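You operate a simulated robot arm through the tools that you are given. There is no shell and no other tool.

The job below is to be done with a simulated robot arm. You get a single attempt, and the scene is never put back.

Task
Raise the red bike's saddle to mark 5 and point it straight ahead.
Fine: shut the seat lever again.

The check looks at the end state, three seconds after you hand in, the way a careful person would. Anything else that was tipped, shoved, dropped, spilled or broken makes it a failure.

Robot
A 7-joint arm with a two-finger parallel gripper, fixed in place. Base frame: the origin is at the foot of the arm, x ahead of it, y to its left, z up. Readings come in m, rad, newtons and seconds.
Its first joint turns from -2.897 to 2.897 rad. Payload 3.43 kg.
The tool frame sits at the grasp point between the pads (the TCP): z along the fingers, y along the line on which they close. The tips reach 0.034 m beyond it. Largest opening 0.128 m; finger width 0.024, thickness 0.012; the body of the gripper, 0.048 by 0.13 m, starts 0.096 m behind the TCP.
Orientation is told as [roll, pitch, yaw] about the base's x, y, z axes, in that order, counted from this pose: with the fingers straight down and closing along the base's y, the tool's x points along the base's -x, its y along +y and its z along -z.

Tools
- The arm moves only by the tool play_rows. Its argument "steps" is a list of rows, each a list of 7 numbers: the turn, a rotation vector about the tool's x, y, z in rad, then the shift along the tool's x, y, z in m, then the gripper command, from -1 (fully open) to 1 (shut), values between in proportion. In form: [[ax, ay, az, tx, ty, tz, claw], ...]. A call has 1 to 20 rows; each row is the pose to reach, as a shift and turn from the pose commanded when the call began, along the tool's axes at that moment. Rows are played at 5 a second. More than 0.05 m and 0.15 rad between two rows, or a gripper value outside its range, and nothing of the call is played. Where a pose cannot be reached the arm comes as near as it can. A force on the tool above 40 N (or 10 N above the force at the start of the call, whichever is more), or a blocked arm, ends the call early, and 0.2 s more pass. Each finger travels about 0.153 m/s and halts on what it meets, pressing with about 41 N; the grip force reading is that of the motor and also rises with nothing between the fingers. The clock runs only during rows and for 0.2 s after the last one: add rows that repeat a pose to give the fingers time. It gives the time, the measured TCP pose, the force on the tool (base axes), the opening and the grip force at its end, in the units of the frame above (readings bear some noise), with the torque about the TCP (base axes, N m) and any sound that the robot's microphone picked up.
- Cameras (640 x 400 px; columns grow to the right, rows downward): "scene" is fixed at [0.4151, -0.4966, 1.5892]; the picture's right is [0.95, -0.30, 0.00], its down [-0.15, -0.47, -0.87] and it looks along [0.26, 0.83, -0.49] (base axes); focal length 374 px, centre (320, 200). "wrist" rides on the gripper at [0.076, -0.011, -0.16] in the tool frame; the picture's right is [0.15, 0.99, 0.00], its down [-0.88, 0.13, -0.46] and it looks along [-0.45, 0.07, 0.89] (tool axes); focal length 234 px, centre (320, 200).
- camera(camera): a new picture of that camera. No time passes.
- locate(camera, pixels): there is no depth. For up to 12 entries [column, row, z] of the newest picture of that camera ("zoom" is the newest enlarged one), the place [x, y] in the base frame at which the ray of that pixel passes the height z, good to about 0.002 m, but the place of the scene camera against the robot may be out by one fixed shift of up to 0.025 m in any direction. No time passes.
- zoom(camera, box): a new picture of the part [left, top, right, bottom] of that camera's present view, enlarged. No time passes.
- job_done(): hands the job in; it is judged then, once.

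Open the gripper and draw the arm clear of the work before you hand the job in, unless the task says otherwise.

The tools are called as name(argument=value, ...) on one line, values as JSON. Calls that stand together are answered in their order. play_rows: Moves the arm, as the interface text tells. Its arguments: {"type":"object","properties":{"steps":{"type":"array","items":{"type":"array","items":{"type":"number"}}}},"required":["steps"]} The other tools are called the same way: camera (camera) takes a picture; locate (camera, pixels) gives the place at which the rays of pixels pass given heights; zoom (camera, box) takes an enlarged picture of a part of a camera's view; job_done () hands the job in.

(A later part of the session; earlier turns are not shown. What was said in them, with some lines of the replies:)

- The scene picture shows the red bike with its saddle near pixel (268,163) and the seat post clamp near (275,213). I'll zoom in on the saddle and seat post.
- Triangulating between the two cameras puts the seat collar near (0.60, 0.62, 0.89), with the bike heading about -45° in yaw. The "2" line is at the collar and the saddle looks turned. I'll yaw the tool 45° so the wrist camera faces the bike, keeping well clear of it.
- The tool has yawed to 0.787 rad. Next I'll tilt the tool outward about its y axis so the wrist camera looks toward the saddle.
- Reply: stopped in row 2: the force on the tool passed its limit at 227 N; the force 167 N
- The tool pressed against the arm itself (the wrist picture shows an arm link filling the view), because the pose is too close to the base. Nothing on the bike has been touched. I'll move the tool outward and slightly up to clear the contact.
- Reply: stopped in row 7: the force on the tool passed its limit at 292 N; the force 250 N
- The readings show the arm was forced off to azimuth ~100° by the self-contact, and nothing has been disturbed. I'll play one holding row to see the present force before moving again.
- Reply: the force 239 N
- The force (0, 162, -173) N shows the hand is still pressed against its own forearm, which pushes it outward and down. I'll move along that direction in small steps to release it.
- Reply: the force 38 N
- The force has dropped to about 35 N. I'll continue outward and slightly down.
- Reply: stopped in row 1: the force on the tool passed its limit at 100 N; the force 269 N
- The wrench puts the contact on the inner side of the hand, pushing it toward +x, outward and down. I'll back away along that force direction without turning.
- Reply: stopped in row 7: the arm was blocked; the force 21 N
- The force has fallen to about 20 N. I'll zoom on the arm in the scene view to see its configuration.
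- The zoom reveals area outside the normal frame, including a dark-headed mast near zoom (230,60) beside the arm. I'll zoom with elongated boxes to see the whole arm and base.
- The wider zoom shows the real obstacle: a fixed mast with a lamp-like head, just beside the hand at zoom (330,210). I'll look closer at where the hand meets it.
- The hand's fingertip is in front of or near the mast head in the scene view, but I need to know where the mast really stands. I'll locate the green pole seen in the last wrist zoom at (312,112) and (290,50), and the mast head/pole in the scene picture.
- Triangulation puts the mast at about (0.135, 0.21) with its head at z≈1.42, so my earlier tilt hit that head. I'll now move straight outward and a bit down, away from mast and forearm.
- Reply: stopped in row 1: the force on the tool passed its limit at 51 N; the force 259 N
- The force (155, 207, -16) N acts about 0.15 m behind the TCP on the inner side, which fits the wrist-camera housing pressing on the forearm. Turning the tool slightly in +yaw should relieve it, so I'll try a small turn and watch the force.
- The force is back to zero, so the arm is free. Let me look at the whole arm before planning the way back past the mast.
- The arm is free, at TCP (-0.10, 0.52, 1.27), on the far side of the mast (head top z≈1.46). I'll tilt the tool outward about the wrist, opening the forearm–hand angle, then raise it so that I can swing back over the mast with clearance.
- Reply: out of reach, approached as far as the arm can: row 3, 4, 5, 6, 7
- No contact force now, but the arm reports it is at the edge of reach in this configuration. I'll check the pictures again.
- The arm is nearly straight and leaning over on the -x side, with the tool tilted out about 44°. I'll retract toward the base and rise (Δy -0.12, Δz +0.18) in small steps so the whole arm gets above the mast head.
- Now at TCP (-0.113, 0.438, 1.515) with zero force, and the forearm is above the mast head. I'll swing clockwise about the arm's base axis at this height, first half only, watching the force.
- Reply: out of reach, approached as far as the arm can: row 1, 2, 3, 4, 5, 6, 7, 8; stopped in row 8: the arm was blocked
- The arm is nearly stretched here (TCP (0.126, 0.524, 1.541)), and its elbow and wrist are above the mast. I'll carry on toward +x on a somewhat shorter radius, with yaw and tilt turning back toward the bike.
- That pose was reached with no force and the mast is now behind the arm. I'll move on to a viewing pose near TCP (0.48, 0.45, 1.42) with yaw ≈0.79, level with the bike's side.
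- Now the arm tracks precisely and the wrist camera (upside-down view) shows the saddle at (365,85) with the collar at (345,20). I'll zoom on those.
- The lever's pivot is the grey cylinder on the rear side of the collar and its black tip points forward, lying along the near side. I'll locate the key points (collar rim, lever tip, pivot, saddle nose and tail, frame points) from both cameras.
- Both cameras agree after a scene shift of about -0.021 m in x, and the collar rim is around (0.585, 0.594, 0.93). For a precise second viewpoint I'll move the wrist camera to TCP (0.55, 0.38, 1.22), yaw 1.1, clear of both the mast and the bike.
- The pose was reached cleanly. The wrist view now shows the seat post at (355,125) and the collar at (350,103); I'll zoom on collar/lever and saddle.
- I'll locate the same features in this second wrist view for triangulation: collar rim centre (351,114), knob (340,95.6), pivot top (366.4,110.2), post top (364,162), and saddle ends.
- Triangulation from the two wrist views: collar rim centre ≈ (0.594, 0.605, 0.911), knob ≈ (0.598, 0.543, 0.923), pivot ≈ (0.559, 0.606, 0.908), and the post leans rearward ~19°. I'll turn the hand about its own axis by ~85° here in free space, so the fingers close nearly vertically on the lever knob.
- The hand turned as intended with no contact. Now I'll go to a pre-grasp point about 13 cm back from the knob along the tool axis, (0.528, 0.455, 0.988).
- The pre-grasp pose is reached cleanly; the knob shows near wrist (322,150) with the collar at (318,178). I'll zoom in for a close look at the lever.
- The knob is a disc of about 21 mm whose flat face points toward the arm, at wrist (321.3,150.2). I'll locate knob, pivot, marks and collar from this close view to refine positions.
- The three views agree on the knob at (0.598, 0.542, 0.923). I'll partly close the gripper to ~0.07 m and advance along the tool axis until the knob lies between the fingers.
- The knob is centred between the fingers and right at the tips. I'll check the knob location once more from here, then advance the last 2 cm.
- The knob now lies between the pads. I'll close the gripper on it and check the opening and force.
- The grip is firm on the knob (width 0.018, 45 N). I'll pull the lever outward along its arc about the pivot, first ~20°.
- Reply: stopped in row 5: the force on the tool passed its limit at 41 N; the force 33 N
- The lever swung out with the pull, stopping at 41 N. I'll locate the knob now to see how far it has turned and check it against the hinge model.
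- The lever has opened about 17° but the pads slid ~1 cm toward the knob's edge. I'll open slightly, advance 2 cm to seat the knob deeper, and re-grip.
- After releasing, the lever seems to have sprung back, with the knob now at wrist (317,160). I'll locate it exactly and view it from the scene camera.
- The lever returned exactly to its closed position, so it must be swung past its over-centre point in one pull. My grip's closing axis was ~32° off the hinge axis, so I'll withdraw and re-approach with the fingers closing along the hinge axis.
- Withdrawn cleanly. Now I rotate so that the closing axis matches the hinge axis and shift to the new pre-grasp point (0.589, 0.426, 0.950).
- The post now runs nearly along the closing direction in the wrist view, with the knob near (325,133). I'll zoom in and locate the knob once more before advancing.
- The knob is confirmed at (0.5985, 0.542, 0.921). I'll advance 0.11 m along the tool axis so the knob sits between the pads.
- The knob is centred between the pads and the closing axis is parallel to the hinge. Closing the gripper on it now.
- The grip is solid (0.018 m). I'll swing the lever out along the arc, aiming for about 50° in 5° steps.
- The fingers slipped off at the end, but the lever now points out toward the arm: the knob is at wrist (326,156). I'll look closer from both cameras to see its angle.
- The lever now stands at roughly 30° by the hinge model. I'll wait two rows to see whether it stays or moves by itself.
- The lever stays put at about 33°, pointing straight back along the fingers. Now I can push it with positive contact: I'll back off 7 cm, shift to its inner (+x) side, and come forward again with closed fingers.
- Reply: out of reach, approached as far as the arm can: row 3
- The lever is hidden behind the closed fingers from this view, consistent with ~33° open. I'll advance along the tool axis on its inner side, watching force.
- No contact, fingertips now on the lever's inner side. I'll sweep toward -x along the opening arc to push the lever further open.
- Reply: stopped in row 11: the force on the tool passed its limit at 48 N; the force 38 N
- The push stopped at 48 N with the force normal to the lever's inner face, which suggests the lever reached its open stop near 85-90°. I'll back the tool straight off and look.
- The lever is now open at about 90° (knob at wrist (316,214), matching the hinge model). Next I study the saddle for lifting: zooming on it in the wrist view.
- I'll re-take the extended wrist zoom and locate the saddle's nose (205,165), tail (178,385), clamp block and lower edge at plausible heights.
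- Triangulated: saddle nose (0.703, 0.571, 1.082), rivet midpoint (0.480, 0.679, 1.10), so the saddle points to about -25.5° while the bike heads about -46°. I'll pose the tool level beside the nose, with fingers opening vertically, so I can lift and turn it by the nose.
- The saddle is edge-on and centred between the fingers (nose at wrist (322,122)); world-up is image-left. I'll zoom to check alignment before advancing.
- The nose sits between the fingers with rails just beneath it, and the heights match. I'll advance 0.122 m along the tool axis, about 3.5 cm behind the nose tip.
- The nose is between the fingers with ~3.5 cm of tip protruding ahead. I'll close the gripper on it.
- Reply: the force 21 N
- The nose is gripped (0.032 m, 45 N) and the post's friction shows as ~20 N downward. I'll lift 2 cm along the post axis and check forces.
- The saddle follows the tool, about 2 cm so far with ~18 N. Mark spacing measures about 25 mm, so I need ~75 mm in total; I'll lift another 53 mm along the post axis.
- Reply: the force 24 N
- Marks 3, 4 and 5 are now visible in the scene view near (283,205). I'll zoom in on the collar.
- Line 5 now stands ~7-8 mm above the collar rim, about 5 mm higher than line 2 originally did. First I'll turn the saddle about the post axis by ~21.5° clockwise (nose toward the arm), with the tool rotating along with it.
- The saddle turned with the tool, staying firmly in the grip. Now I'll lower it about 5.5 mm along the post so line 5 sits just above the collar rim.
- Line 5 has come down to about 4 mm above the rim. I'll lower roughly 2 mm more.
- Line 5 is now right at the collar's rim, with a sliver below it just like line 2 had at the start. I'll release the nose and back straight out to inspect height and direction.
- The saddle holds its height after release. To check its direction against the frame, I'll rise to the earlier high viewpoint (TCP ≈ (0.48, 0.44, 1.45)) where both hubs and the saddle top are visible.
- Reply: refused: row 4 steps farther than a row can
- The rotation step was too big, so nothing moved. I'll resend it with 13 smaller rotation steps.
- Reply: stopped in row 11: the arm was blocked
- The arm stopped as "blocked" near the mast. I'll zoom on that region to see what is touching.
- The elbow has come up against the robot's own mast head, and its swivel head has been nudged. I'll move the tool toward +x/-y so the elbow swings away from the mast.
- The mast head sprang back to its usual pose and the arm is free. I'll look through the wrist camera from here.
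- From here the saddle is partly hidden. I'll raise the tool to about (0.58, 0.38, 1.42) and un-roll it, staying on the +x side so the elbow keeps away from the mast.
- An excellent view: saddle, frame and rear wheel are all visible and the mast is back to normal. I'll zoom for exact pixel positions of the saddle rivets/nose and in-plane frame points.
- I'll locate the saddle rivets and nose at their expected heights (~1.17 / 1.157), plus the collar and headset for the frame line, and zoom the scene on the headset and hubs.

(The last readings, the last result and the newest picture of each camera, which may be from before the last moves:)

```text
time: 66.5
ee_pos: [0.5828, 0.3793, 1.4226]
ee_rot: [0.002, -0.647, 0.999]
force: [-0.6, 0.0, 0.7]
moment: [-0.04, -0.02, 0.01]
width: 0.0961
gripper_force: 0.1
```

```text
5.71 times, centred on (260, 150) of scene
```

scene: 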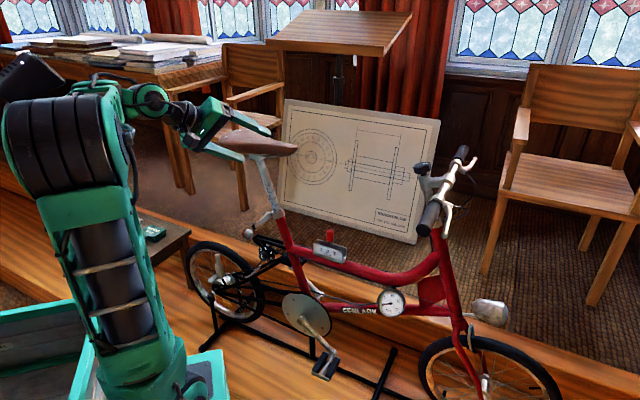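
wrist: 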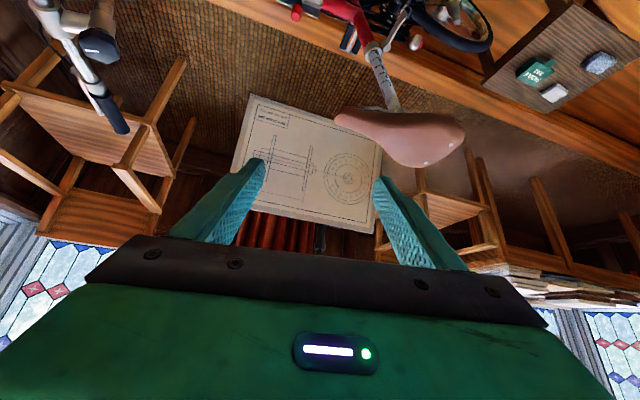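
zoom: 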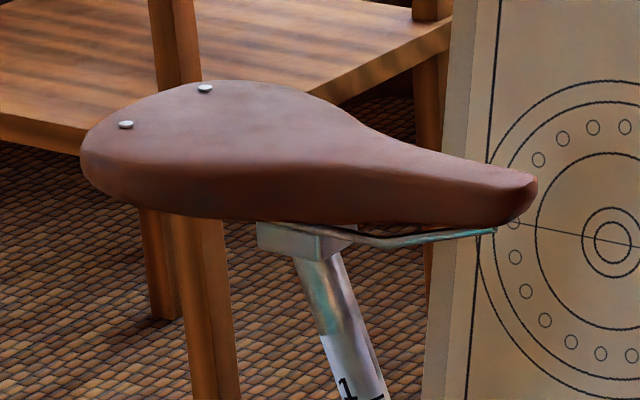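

Measured now: saddle centreline ≈ -45.3° (rivets at -45.8°, nose line -44.8°). The frame line estimates range from -43° to -46°, so I want a second wrist view that includes headset and collar; moving to TCP (0.66, 0.22, 1.35).

play_rows(steps=[[0.0151, 0, 0.02, 0.0147, -0.0189, 0.0003, -0.5], [0.0302, 0, 0.0399, 0.0294, -0.0378, 0.0006, -0.5], [0.0452, 0, 0.0599, 0.044, -0.0567, 0.0009, -0.5], [0.0603, 0, 0.0798, 0.0587, -0.0756, 0.0012, -0.5], [0.0754, 0, 0.0998, 0.0734, -0.0944, 0.0014, -0.5], [0.0905, 0, 0.1197, 0.0881, -0.1133, 0.0017, -0.5], [0.1055, 0, 0.1397, 0.1027, -0.1322, 0.002, -0.5], [0.1206, 0, 0.1596, 0.1174, -0.1511, 0.0023, -0.5], [0.1206, 0, 0.1596, 0.1174, -0.1511, 0.0023, -0.5]])

camera(camera="wrist")

zoom(camera="wrist", box=[0, 0, 640, 10])

```text
time: 68.5
ee_pos: [0.6584, 0.221, 1.3487]
ee_rot: [-0.003, -0.648, 0.8]
force: [-0.2, 0.5, 0.3]
moment: [0.01, 0.0, 0.0]
width: 0.0959
gripper_force: 0.1
```

```text
taken
```

wrist: 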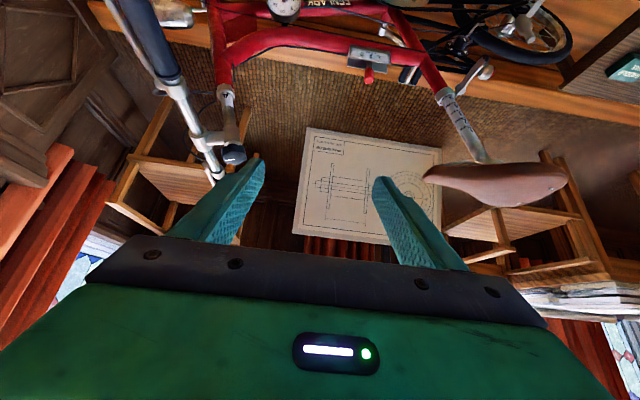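

```text
1.00 times, centred on (320, 5) of wrist (not enlarged: the box is as wide or as high as the picture)
```

zoom: 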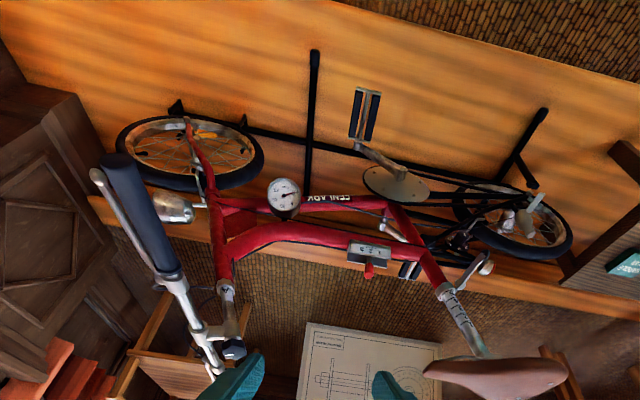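

A full view of the bike. I'll zoom on headset, hubs, collar and saddle for pixel-exact points.

zoom(camera="wrist", box=[60, 0, 330, 2])

zoom(camera="wrist", box=[420, 0, 600, 2])

zoom(camera="wrist", box=[190, 60, 270, 130])

zoom(camera="wrist", box=[420, 60, 500, 130])

zoom(camera="wrist", box=[410, 130, 580, 230])

```text
2.37 times, centred on (195, 1) of wrist
```

zoom: 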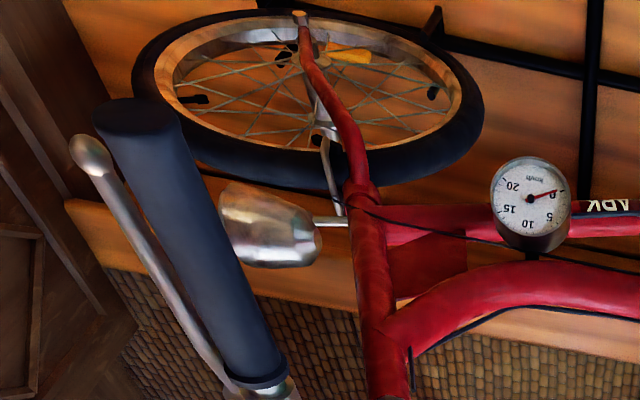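

```text
3.56 times, centred on (510, 1) of wrist
```

zoom: 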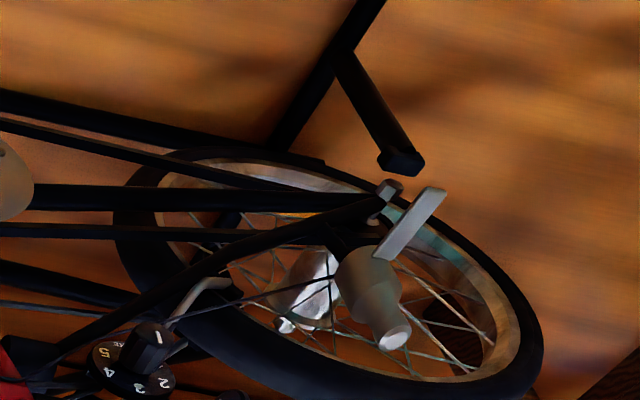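

```text
5.71 times, centred on (230, 95) of wrist
```

zoom: 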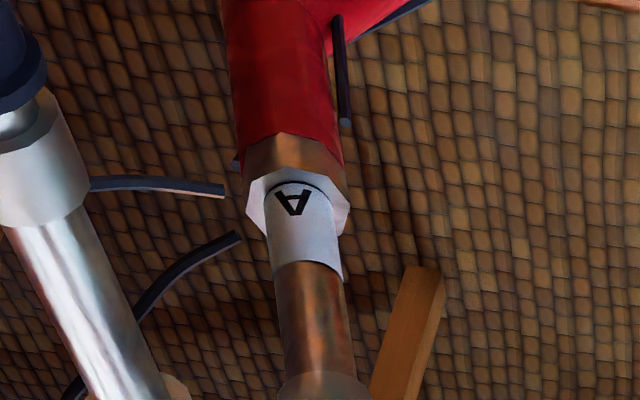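

```text
5.71 times, centred on (460, 95) of wrist
```

zoom: 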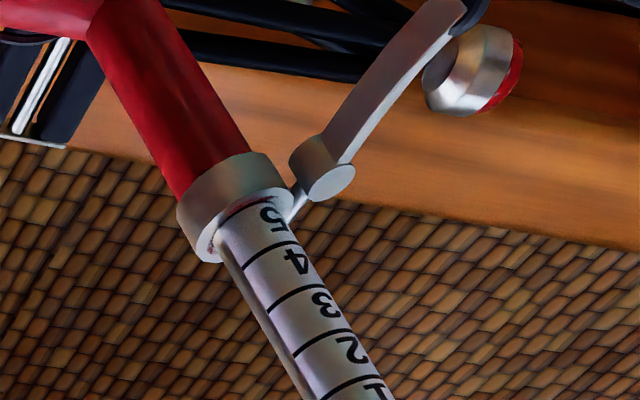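

```text
3.76 times, centred on (495, 180) of wrist
```

zoom: 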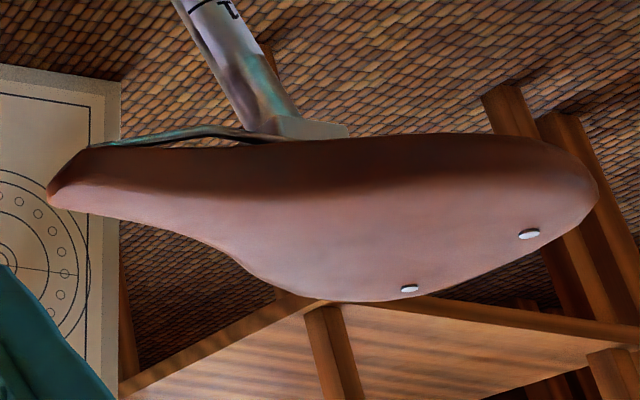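

locate(camera="wrist", pixels=[[226.1, 95.5, 0.96], [226.1, 95.5, 1.0], [226.1, 95.5, 1.04], [447.7, 99.4, 0.89], [447.7, 99.4, 0.91], [447.7, 99.4, 0.93], [550.6, 189, 1.16], [550.6, 189, 1.18], [518.7, 203.7, 1.16], [518.7, 203.7, 1.18], [424.5, 174.7, 1.14], [424.5, 174.7, 1.16]])

```text
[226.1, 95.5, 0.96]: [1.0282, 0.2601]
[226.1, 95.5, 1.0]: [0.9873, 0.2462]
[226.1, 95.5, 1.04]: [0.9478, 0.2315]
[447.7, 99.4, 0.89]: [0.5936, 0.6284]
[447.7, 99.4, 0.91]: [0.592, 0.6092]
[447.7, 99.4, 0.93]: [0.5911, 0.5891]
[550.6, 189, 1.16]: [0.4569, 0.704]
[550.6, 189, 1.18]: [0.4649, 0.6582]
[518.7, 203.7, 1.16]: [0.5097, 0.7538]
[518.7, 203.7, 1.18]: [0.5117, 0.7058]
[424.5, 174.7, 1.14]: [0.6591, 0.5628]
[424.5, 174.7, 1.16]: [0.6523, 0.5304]
```

All points are consistent: rivets are level (z≈1.164 both), the saddle line is ≈ -44.8°, and headset–collar line ≈ -44.3°, so the saddle points straight ahead within about a degree. Now to close the lever: I'll re-roll the hand in free space, moving to (0.62, 0.36, 1.12).

play_rows(steps=[[0.0213, -0.0313, -0.1345, 0.0067, 0.0104, 0.0189, -0.4], [0.0427, -0.0626, -0.2689, 0.0133, 0.0207, 0.0377, -0.2], [0.064, -0.0938, -0.4034, 0.02, 0.0311, 0.0566, -0.1], [0.0853, -0.1251, -0.5378, 0.0266, 0.0414, 0.0755, -0.1], [0.1067, -0.1564, -0.6723, 0.0333, 0.0518, 0.0943, -0.1], [0.128, -0.1877, -0.8068, 0.0399, 0.0622, 0.1132, -0.1], [0.1493, -0.2189, -0.9412, 0.0466, 0.0725, 0.1321, -0.1], [0.1707, -0.2502, -1.0757, 0.0532, 0.0829, 0.1509, -0.1], [0.192, -0.2815, -1.2101, 0.0599, 0.0932, 0.1698, -0.1], [0.2133, -0.3128, -1.3446, 0.0665, 0.1036, 0.1887, -0.1], [0.2347, -0.344, -1.479, 0.0732, 0.1139, 0.2075, -0.1], [0.256, -0.3753, -1.6135, 0.0798, 0.1243, 0.2264, -0.1], [0.256, -0.3753, -1.6135, 0.0798, 0.1243, 0.2264, -0.1]])

camera(camera="wrist")

zoom(camera="scene", box=[0, 0, 20, 400])

```text
time: 71.3
ee_pos: [0.6197, 0.3602, 1.1194]
ee_rot: [-1.047, 0.002, 2.47]
force: [-0.3, 0.3, -0.5]
moment: [-0.02, 0.0, 0.05]
width: 0.0704
gripper_force: 0.0
```

```text
taken
```

wrist: 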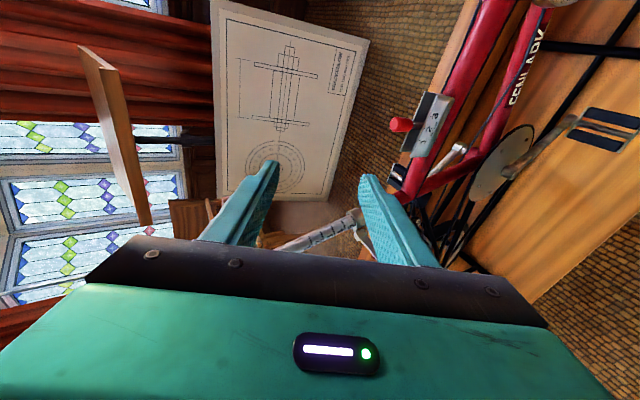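

```text
1.00 times, centred on (10, 200) of scene (not enlarged: the box is as wide or as high as the picture)
```

zoom: 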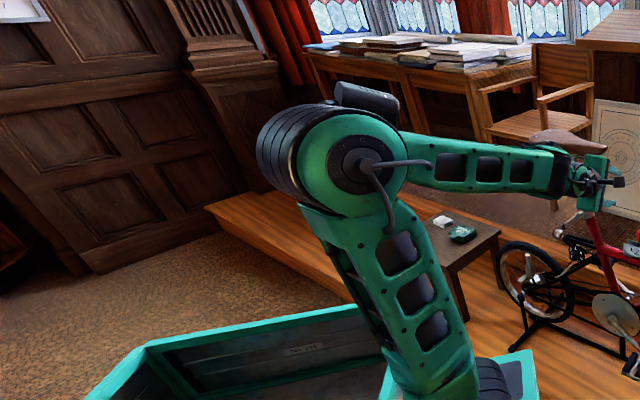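

The hand is re-rolled with no contact. Next I rotate so the fingers close along the hinge axis again and move to a pre-grasp point for the open knob near (0.543, 0.449, 0.934).

play_rows(steps=[[0.0248, -0.0945, -0.0533, -0.0115, 0.015, 0.0111, -0.1], [0.0496, -0.189, -0.1065, -0.0231, 0.03, 0.0223, -0.1], [0.0743, -0.2834, -0.1598, -0.0346, 0.0451, 0.0334, -0.1], [0.0991, -0.3779, -0.2131, -0.0461, 0.0601, 0.0446, -0.1], [0.1239, -0.4724, -0.2664, -0.0577, 0.0751, 0.0557, -0.1], [0.1487, -0.5669, -0.3196, -0.0692, 0.0901, 0.0668, -0.1], [0.1735, -0.6614, -0.3729, -0.0807, 0.1051, 0.078, -0.1], [0.1982, -0.7558, -0.4262, -0.0922, 0.1202, 0.0891, -0.1], [0.223, -0.8503, -0.4794, -0.1038, 0.1352, 0.1003, -0.1], [0.2478, -0.9448, -0.5327, -0.1153, 0.1502, 0.1114, -0.1], [0.2478, -0.9448, -0.5327, -0.1153, 0.1502, 0.1114, -0.1]])

camera(camera="wrist")

zoom(camera="wrist", box=[240, 90, 400, 210])

camera(camera="scene")

```text
time: 73.8
ee_pos: [0.5426, 0.4488, 0.9338]
ee_rot: [-1.254, 0.112, -2.734]
force: [0.4, -0.5, 0.9]
moment: [0.03, 0.0, 0.03]
width: 0.0704
gripper_force: 0.0
```

```text
taken
```

wrist: 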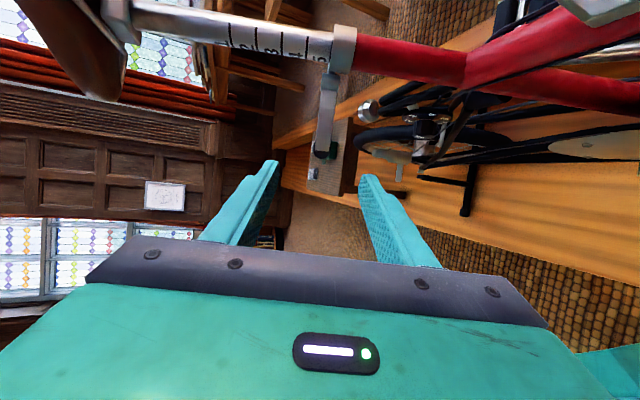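

```text
3.33 times, centred on (320, 150) of wrist
```

zoom: 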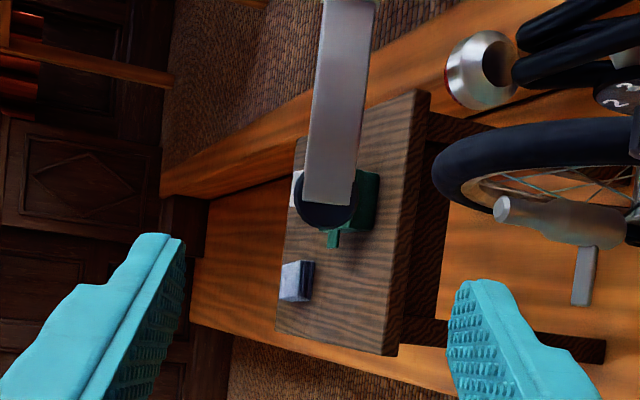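

```text
taken
```

scene: 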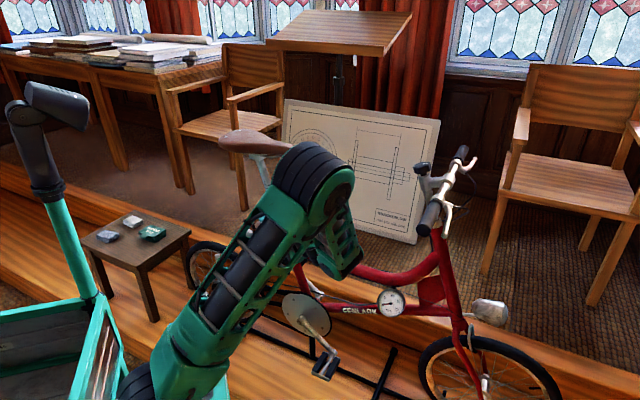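

The open lever is clearly visible: bar down to the black knob at wrist (321.5,150). I'll locate it to confirm before closing in.

locate(camera="wrist", pixels=[[321.5, 150, 0.88], [321.5, 150, 0.89], [321.5, 150, 0.9], [325, 105, 0.9]])

```text
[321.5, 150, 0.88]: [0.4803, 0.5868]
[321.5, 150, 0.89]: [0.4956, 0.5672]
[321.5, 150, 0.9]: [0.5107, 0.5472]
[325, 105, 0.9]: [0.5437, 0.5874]
```

The knob is at about (0.499, 0.562, 0.893), dead ahead of the tool by 0.13 m. I'll advance 0.122 m and close on it.

play_rows(steps=[[0, 0, 0, 0, 0, 0.025, -0.1], [0, 0, 0, 0, 0, 0.05, -0.1], [0, 0, 0, 0, 0, 0.075, -0.1], [0, 0, 0, 0, 0, 0.1, -0.1], [0, 0, 0, 0, 0, 0.115, -0.1], [0, 0, 0, 0, 0, 0.124, -0.1], [0, 0, 0, 0, 0, 0.124, -0.1]])

zoom(camera="wrist", box=[240, 110, 400, 230])

```text
time: 75.3
ee_pos: [0.501, 0.5591, 0.8944]
ee_rot: [-1.256, 0.115, -2.736]
force: [0.3, -0.6, 0.2]
moment: [0.02, 0.0, 0.01]
width: 0.0701
gripper_force: 0.0
```

```text
3.33 times, centred on (320, 170) of wrist
```

zoom: 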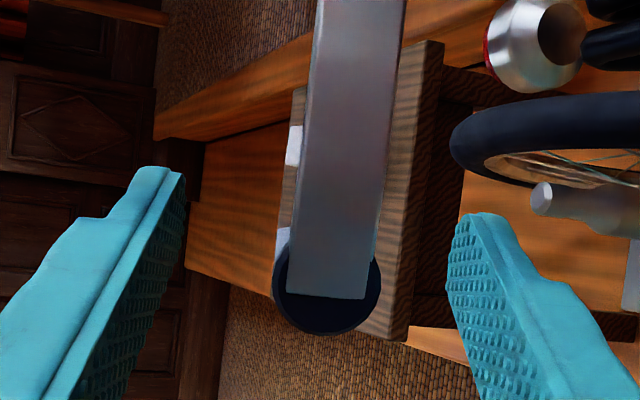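

The knob sits between the pads. I'll close the gripper on it.

play_rows(steps=[[0, 0, 0, 0, 0, 0, 1], [0, 0, 0, 0, 0, 0, 1], [0, 0, 0, 0, 0, 0, 1]])

zoom(camera="wrist", box=[240, 110, 400, 230])

```text
time: 76.2
ee_pos: [0.5005, 0.5581, 0.8949]
ee_rot: [-1.252, 0.111, -2.736]
force: [-0.5, -1.0, -9.2]
moment: [0.24, -0.2, 0.26]
width: 0.0178
gripper_force: 44.9
```

```text
3.33 times, centred on (320, 170) of wrist
```

zoom: 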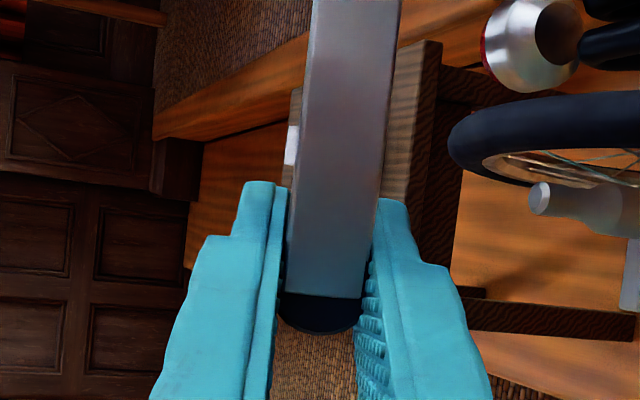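

A firm grip (0.0178 m). Now I drag the lever back along its arc toward closed, from 90° down to about 30°, in 5° steps.

play_rows(steps=[[0, 0, 0, 0.0013, 0, -0.0065, 1], [0, 0, 0, 0.0031, 0, -0.0128, 1], [0, 0, 0, 0.0055, 0, -0.0189, 1], [0, 0, 0, 0.0085, 0, -0.0248, 1], [0, 0, 0, 0.0119, 0, -0.0304, 1], [0, 0, 0, 0.0158, 0, -0.0357, 1], [0, 0, 0, 0.0202, 0, -0.0406, 1], [0, 0, 0, 0.025, 0, -0.0452, 1], [0, 0, 0, 0.0301, 0, -0.0493, 1], [0, 0, 0, 0.0355, 0, -0.0529, 1], [0, 0, 0, 0.0413, 0, -0.0561, 1], [0, 0, 0, 0.0473, 0, -0.0587, 1]])

camera(camera="wrist")

zoom(camera="wrist", box=[240, 90, 400, 210])

```text
time: 78.4
ee_pos: [0.5443, 0.5237, 0.9141]
ee_rot: [-1.232, 0.12, -2.74]
force: [21.3, 7.6, -46.3]
moment: [0.54, -0.29, -0.4]
width: 0.0187
gripper_force: 45.3
stopped in row 11: the force on the tool passed its limit at 41 N (the readings are from after the stop); the commanded pose is now the measured one
```

```text
taken
```

wrist: 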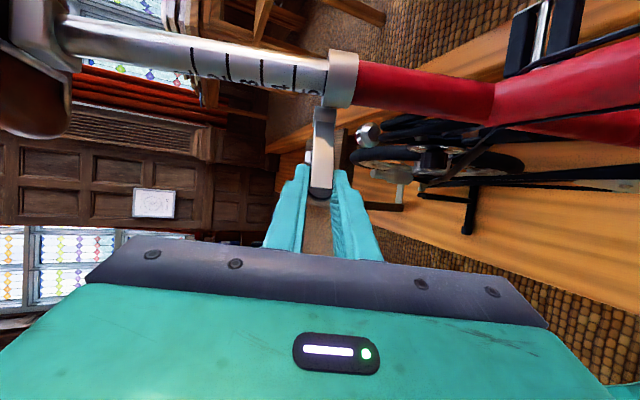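

```text
3.33 times, centred on (320, 150) of wrist
```

zoom: 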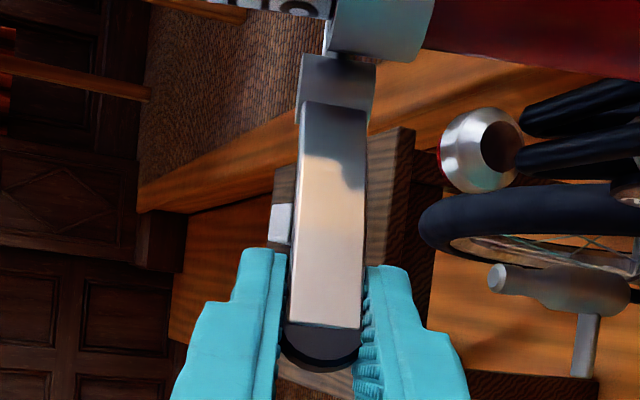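

The lever followed to roughly 40°, still gripped; the 46 N is almost purely along the hinge axis (tool slightly high). I'll ease the tool ~4 mm along that axis and read the force.

play_rows(steps=[[0, 0, 0, 0, 0.002, 0, 1], [0, 0, 0, 0, 0.004, 0, 1], [0, 0, 0, 0, 0.004, 0, 1]])

```text
time: 79.2
ee_pos: [0.5435, 0.5241, 0.913]
ee_rot: [-1.236, 0.124, -2.737]
force: [25.6, -1.7, -34.3]
moment: [0.52, -0.48, -1.13]
width: 0.0179
gripper_force: 44.8
```

Easing helps. I'll ease a further 6 mm along that axis.

play_rows(steps=[[0, 0, 0, 0, 0.002, 0, 1], [0, 0, 0, 0, 0.004, 0, 1], [0, 0, 0, 0, 0.006, 0, 1], [0, 0, 0, 0, 0.006, 0, 1]])

zoom(camera="wrist", box=[240, 90, 400, 210])

```text
time: 80.2
ee_pos: [0.5411, 0.5244, 0.9123]
ee_rot: [-1.248, 0.123, -2.73]
force: [19.5, 2.6, -5.6]
moment: [0.88, -0.41, -1.15]
width: 0.0176
gripper_force: 45.0
```

```text
3.33 times, centred on (320, 150) of wrist
```

zoom: 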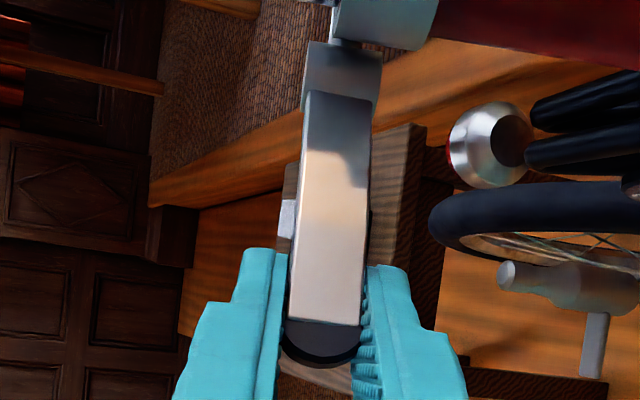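

The axial force is gone and the lever now pulls toward closed with ~16 N, at about 47°. I'll continue along the arc toward 0°.

play_rows(steps=[[0, 0, 0, 0.0038, 0, -0.0026, 1], [0, 0, 0, 0.0076, 0, -0.0052, 1], [0, 0, 0, 0.0134, 0, -0.0083, 1], [0, 0, 0, 0.0194, 0, -0.011, 1], [0, 0, 0, 0.0257, 0, -0.0131, 1], [0, 0, 0, 0.0321, 0, -0.0147, 1], [0, 0, 0, 0.0386, 0, -0.0156, 1], [0, 0, 0, 0.0452, 0, -0.0161, 1], [0, 0, 0, 0.0518, 0, -0.0159, 1], [0, 0, 0, 0.0583, 0, -0.0152, 1]])

camera(camera="wrist")

zoom(camera="wrist", box=[240, 90, 400, 210])

```text
time: 82.4
ee_pos: [0.5986, 0.5329, 0.9242]
ee_rot: [-1.248, 0.125, -2.732]
force: [-10.0, -15.4, -2.1]
moment: [0.71, 0.67, 1.6]
width: 0.0186
gripper_force: 44.4
```

```text
taken
```

wrist: 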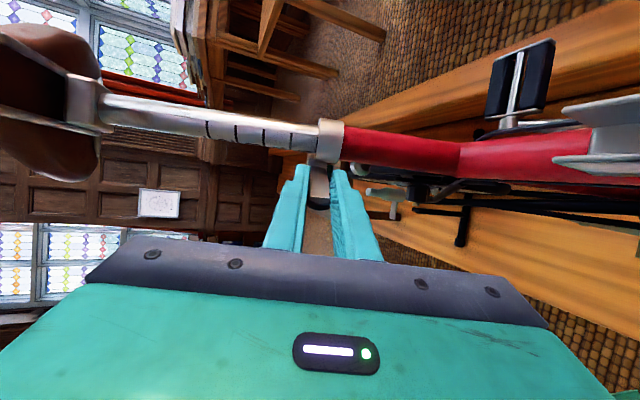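

```text
3.33 times, centred on (320, 150) of wrist
```

zoom: 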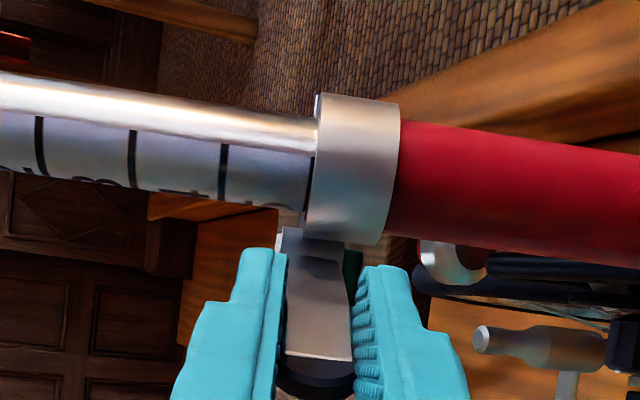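

The tool is now where the knob was when closed, with ~17 N resisting. I'll press a few millimetres further in the closing direction to seat it fully.

play_rows(steps=[[0, 0, 0, 0.003, 0, 0.0005, 1], [0, 0, 0, 0.006, 0, 0.001, 1], [0, 0, 0, 0.009, 0, 0.0015, 1], [0, 0, 0, 0.012, 0, 0.002, 1], [0, 0, 0, 0.012, 0, 0.002, 1]])

zoom(camera="wrist", box=[240, 90, 400, 210])

```text
time: 83.6
ee_pos: [0.609, 0.5397, 0.9234]
ee_rot: [-1.246, 0.122, -2.732]
force: [-8.3, -12.7, -6.3]
moment: [0.65, 0.68, 1.6]
width: 0.0187
gripper_force: 45.0
```

```text
3.33 times, centred on (320, 150) of wrist
```

zoom: 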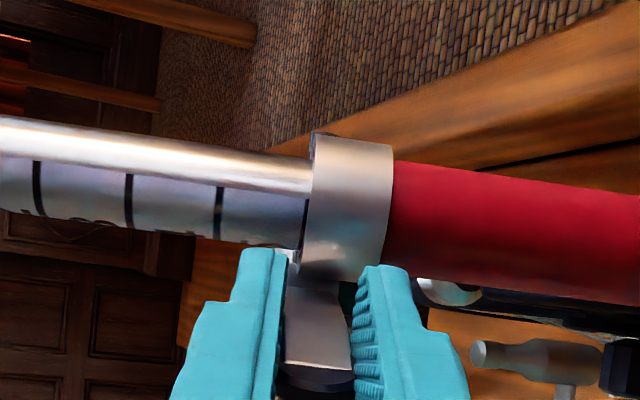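

The tool went past the closed position by ~9 mm with constant ~16 N, i.e. the pads are sliding over a lever that has stopped. I'll open the gripper, back off and look.

play_rows(steps=[[0, 0, 0, 0, 0, 0, 0.3], [0, 0, 0, 0, 0, 0, -0.1], [0, 0, 0, 0, 0, 0, -0.1], [0, 0, 0, 0, 0, -0.03, -0.1], [0, 0, 0, 0, 0, -0.06, -0.1], [0, 0, 0, 0, 0, -0.1, -0.1], [0, 0, 0, 0, 0, -0.1, -0.1]])

camera(camera="wrist")

zoom(camera="wrist", box=[240, 90, 400, 210])

zoom(camera="scene", box=[254, 190, 302, 225])

```text
time: 85.2
ee_pos: [0.643, 0.4503, 0.9569]
ee_rot: [-1.246, 0.125, -2.731]
force: [-0.4, 0.1, 0.6]
moment: [-0.03, -0.02, -0.04]
width: 0.0708
gripper_force: 0.0
```

```text
taken
```

wrist: 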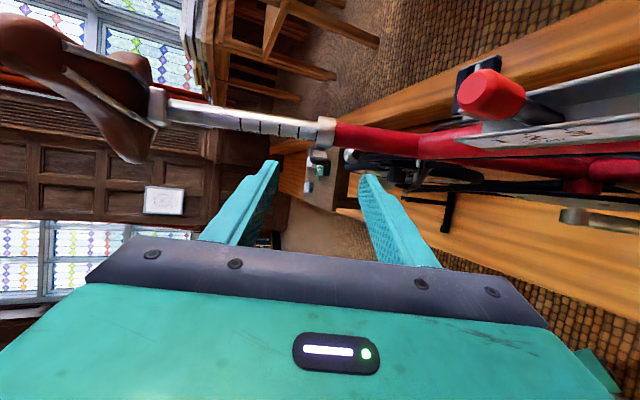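

```text
3.33 times, centred on (320, 150) of wrist
```

zoom: 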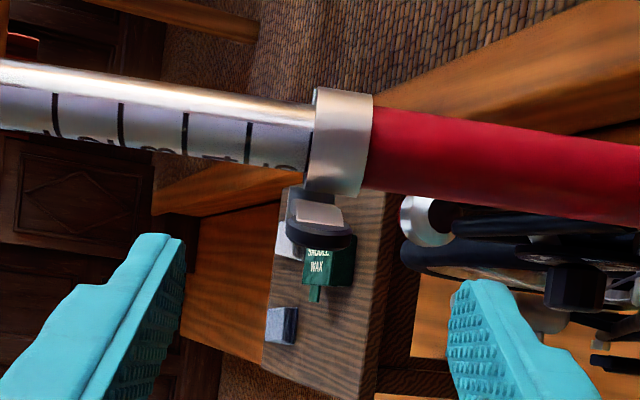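

```text
11.43 times, centred on (278, 208) of scene
```

zoom: 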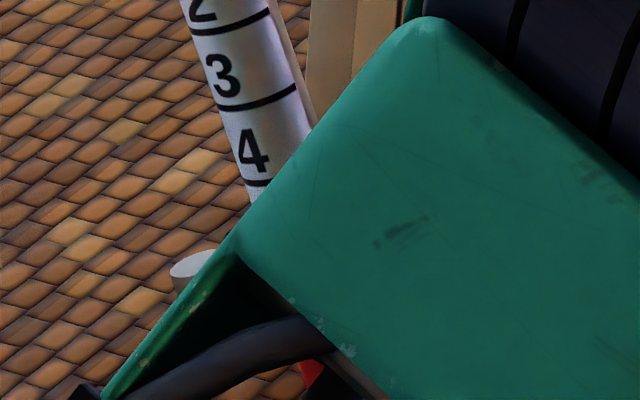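

The lever now points toward this camera; knob at wrist (320,157). I'll locate it to work out its angle.

locate(camera="wrist", pixels=[[320, 158, 0.9], [320, 158, 0.91], [320, 158, 0.915], [320, 158, 0.92], [320, 158, 0.93], [318, 146, 0.91]])

zoom(camera="wrist", box=[290, 120, 350, 180])

```text
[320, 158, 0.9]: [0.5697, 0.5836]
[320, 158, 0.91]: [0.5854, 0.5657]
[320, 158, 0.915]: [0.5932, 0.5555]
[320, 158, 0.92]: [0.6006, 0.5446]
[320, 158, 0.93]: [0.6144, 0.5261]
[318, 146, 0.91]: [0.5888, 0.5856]
```

```text
6.67 times, centred on (320, 150) of wrist
```

zoom: 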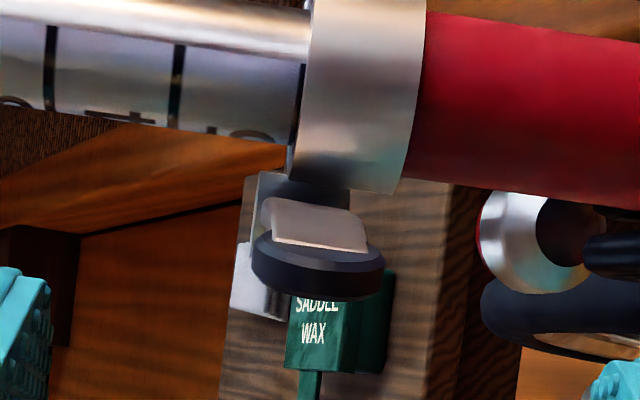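

The knob is back at its original closed location (within ~3 mm), so the lever is shut. I'll retreat up and away so the scene camera can see the collar and verify the height again.

play_rows(steps=[[0, 0, 0, 0, 0, -0.03, -0.1], [0, 0, 0, -0.003, -0.005, -0.06, -0.1], [0, 0, 0, -0.008, -0.03, -0.075, -0.1], [0, 0, 0, -0.013, -0.06, -0.085, -0.1], [0, 0, 0, -0.018, -0.09, -0.095, -0.1], [0, 0, 0, -0.025, -0.12, -0.102, -0.1], [0, 0, 0, -0.0321, -0.1512, -0.1093, -0.1], [0, 0, 0, -0.0321, -0.1512, -0.1093, -0.1]])

camera(camera="scene")

zoom(camera="scene", box=[266, 200, 290, 218])

camera(camera="wrist")

```text
time: 87.0
ee_pos: [0.6165, 0.3795, 1.1283]
ee_rot: [-1.245, 0.124, -2.732]
force: [-0.9, -0.1, -0.9]
moment: [0.0, 0.02, 0.0]
width: 0.0703
gripper_force: 0.1
```

```text
taken
```

scene: 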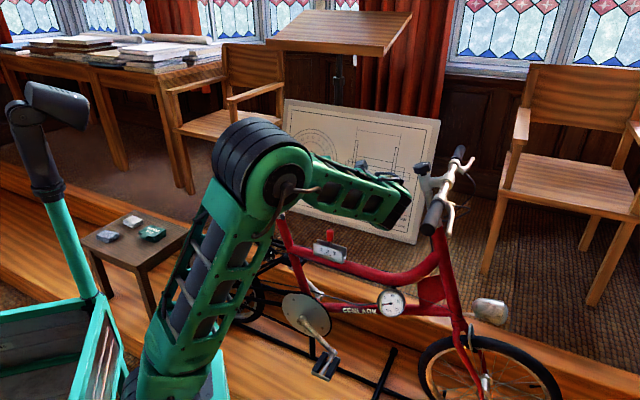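

```text
16.00 times, centred on (278, 209) of scene
```

zoom: 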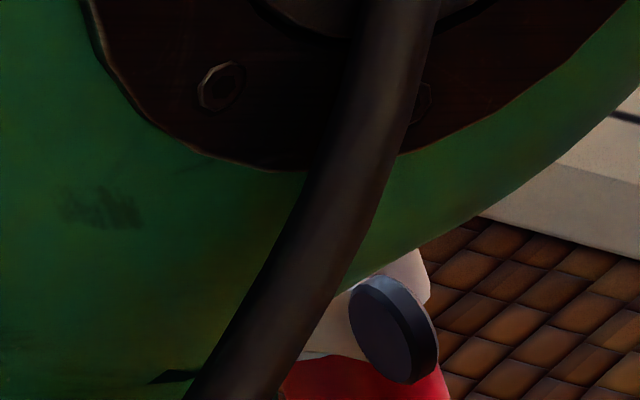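

```text
taken
```

wrist: 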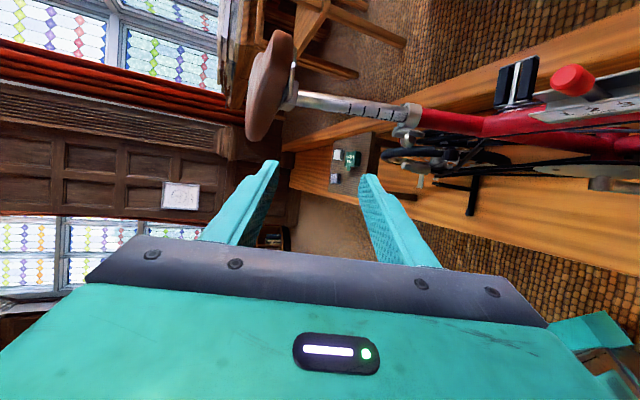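

The lever knob in the scene is at (282.7,217.1), identical to its initial closed position (282.5,217). Now a wrist zoom on the collar and marks for height, and on the saddle.

zoom(camera="wrist", box=[385, 85, 435, 145])

zoom(camera="wrist", box=[240, 20, 440, 160])

```text
6.67 times, centred on (410, 115) of wrist
```

zoom: 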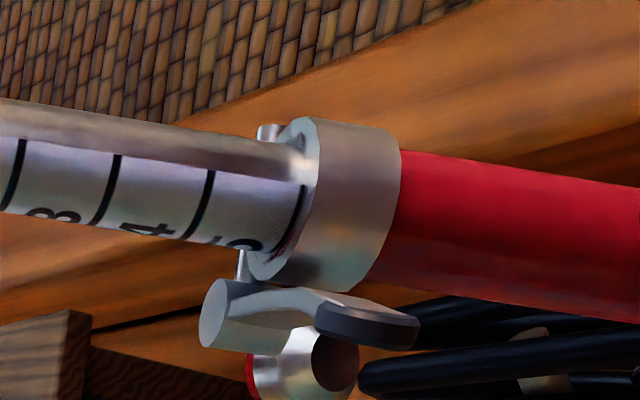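

```text
2.86 times, centred on (340, 90) of wrist
```

zoom: 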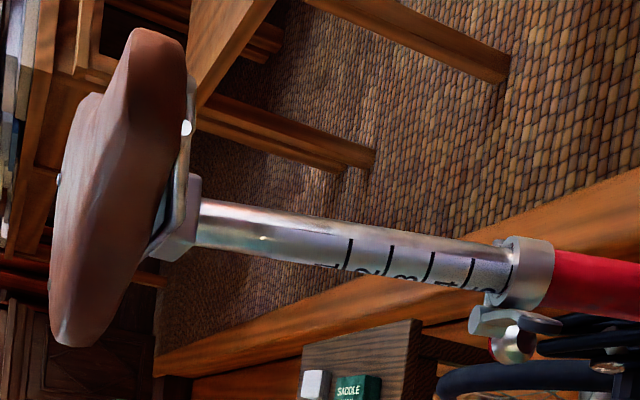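

Line 5 sits right at the collar rim (about 1.5–2 mm above it) and the lever lies closed along the collar. I'll open the gripper fully and withdraw to about (0.60, 0.27, 1.27), clear of the bike.

play_rows(steps=[[0, 0, 0, -0.003, -0.008, -0.025, -0.1], [0, 0, 0, -0.008, -0.02, -0.05, -0.1], [0, 0, 0, -0.014, -0.04, -0.07, -0.3], [0, 0, 0, -0.02, -0.06, -0.088, -0.6], [0, 0, 0, -0.028, -0.08, -0.105, -1], [0, 0, 0, -0.035, -0.097, -0.12, -1], [0, 0, 0, -0.0423, -0.1109, -0.1351, -1], [0, 0, 0, -0.0423, -0.1109, -0.1351, -1]])

camera(camera="scene")

camera(camera="wrist")

```text
time: 88.8
ee_pos: [0.5979, 0.27, 1.2701]
ee_rot: [-1.245, 0.122, -2.734]
force: [-0.6, 0.3, 0.0]
moment: [0.0, 0.0, 0.02]
width: 0.1281
gripper_force: 0.2
```

```text
taken
```

scene: 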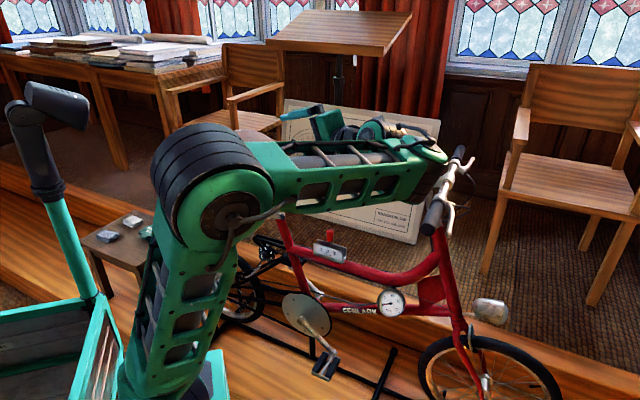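

```text
taken
```

wrist: 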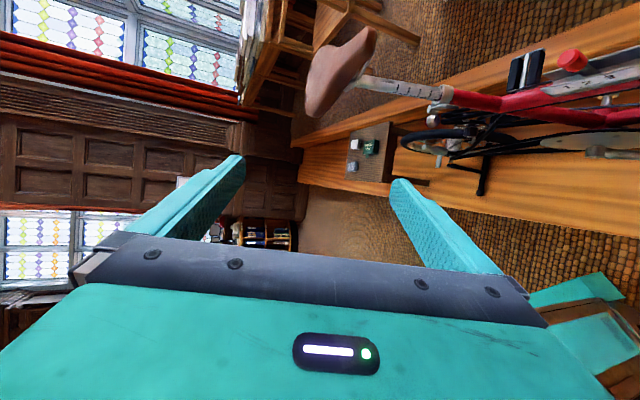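

The arm is withdrawn with zero force. A last check through zooms: saddle/frame from this wrist view and the collar region.

zoom(camera="wrist", box=[290, 10, 520, 160])

zoom(camera="wrist", box=[415, 65, 470, 125])

zoom(camera="scene", box=[200, 100, 360, 240])

```text
2.67 times, centred on (405, 85) of wrist
```

zoom: 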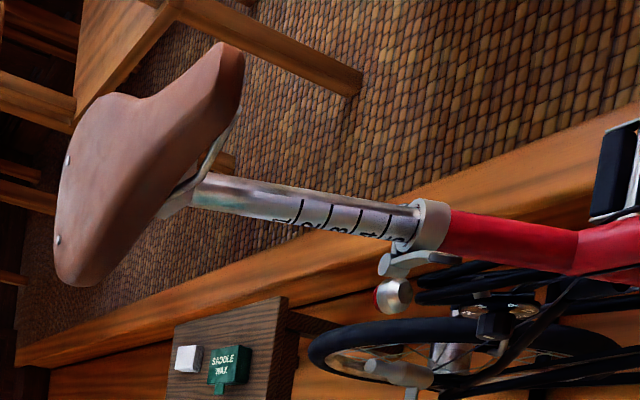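

```text
6.67 times, centred on (442, 95) of wrist
```

zoom: 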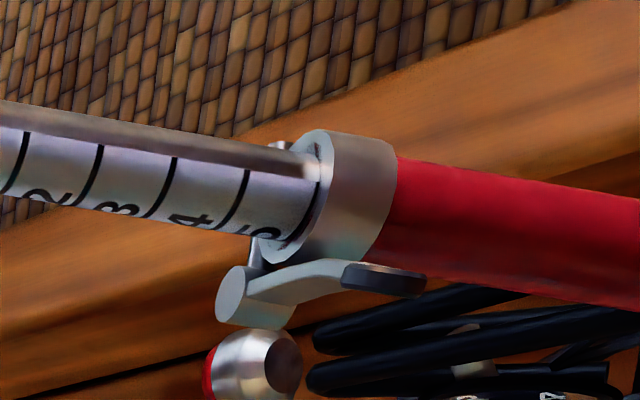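

```text
2.86 times, centred on (280, 170) of scene
```

zoom: 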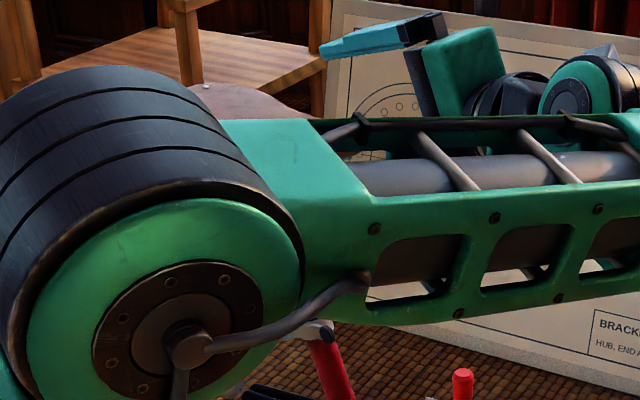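

Line 5 meets the collar and the lever is shut. One last direction check: locating the rivets and nose in this view at their known heights.

locate(camera="wrist", pixels=[[310.6, 70, 1.163], [306.5, 99.2, 1.163], [371, 32, 1.143], [310.6, 70, 1.155], [306.5, 99.2, 1.155]])

```text
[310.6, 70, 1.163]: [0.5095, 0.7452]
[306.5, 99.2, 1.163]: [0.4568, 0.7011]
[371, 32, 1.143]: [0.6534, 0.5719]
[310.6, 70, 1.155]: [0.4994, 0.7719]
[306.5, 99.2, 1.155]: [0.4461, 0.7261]
```

All checks agree. Line 5 is at the collar rim, the lever knob is back at its initial closed position, and the saddle axis (about -45°) matches the frame direction (about -45°). The gripper is open and the arm is clear with zero force, so I'm handing in.

job_done()

```text
The job is handed in.
```

I've handed the job in: the red bike's saddle is at mark 5, points straight ahead, and the seat lever is shut again.

- **Height:** the line for mark 5 sits about 1–2 mm above the collar rim. At the start, line 2 sat about 2.5–3 mm above it.
- **Direction:** the saddle measured about -45° and the bike frame also about -45°. I'd put the alignment within roughly 2°.
- **Lever:** the knob is back within a few millimetres of its original closed position.
- **Arm:** the gripper is fully open and the tool is about 30 cm from the bike, with no contact force.

Early on, the arm repeatedly pressed hard against itself or the mast standing beside it, with up to 292 N on the tool. Later its elbow nudged the mast's swivel head, which sprang back by itself. I saw nothing tipped or displaced in the pictures afterwards. The only parts of the bike I touched were the lever and the saddle.
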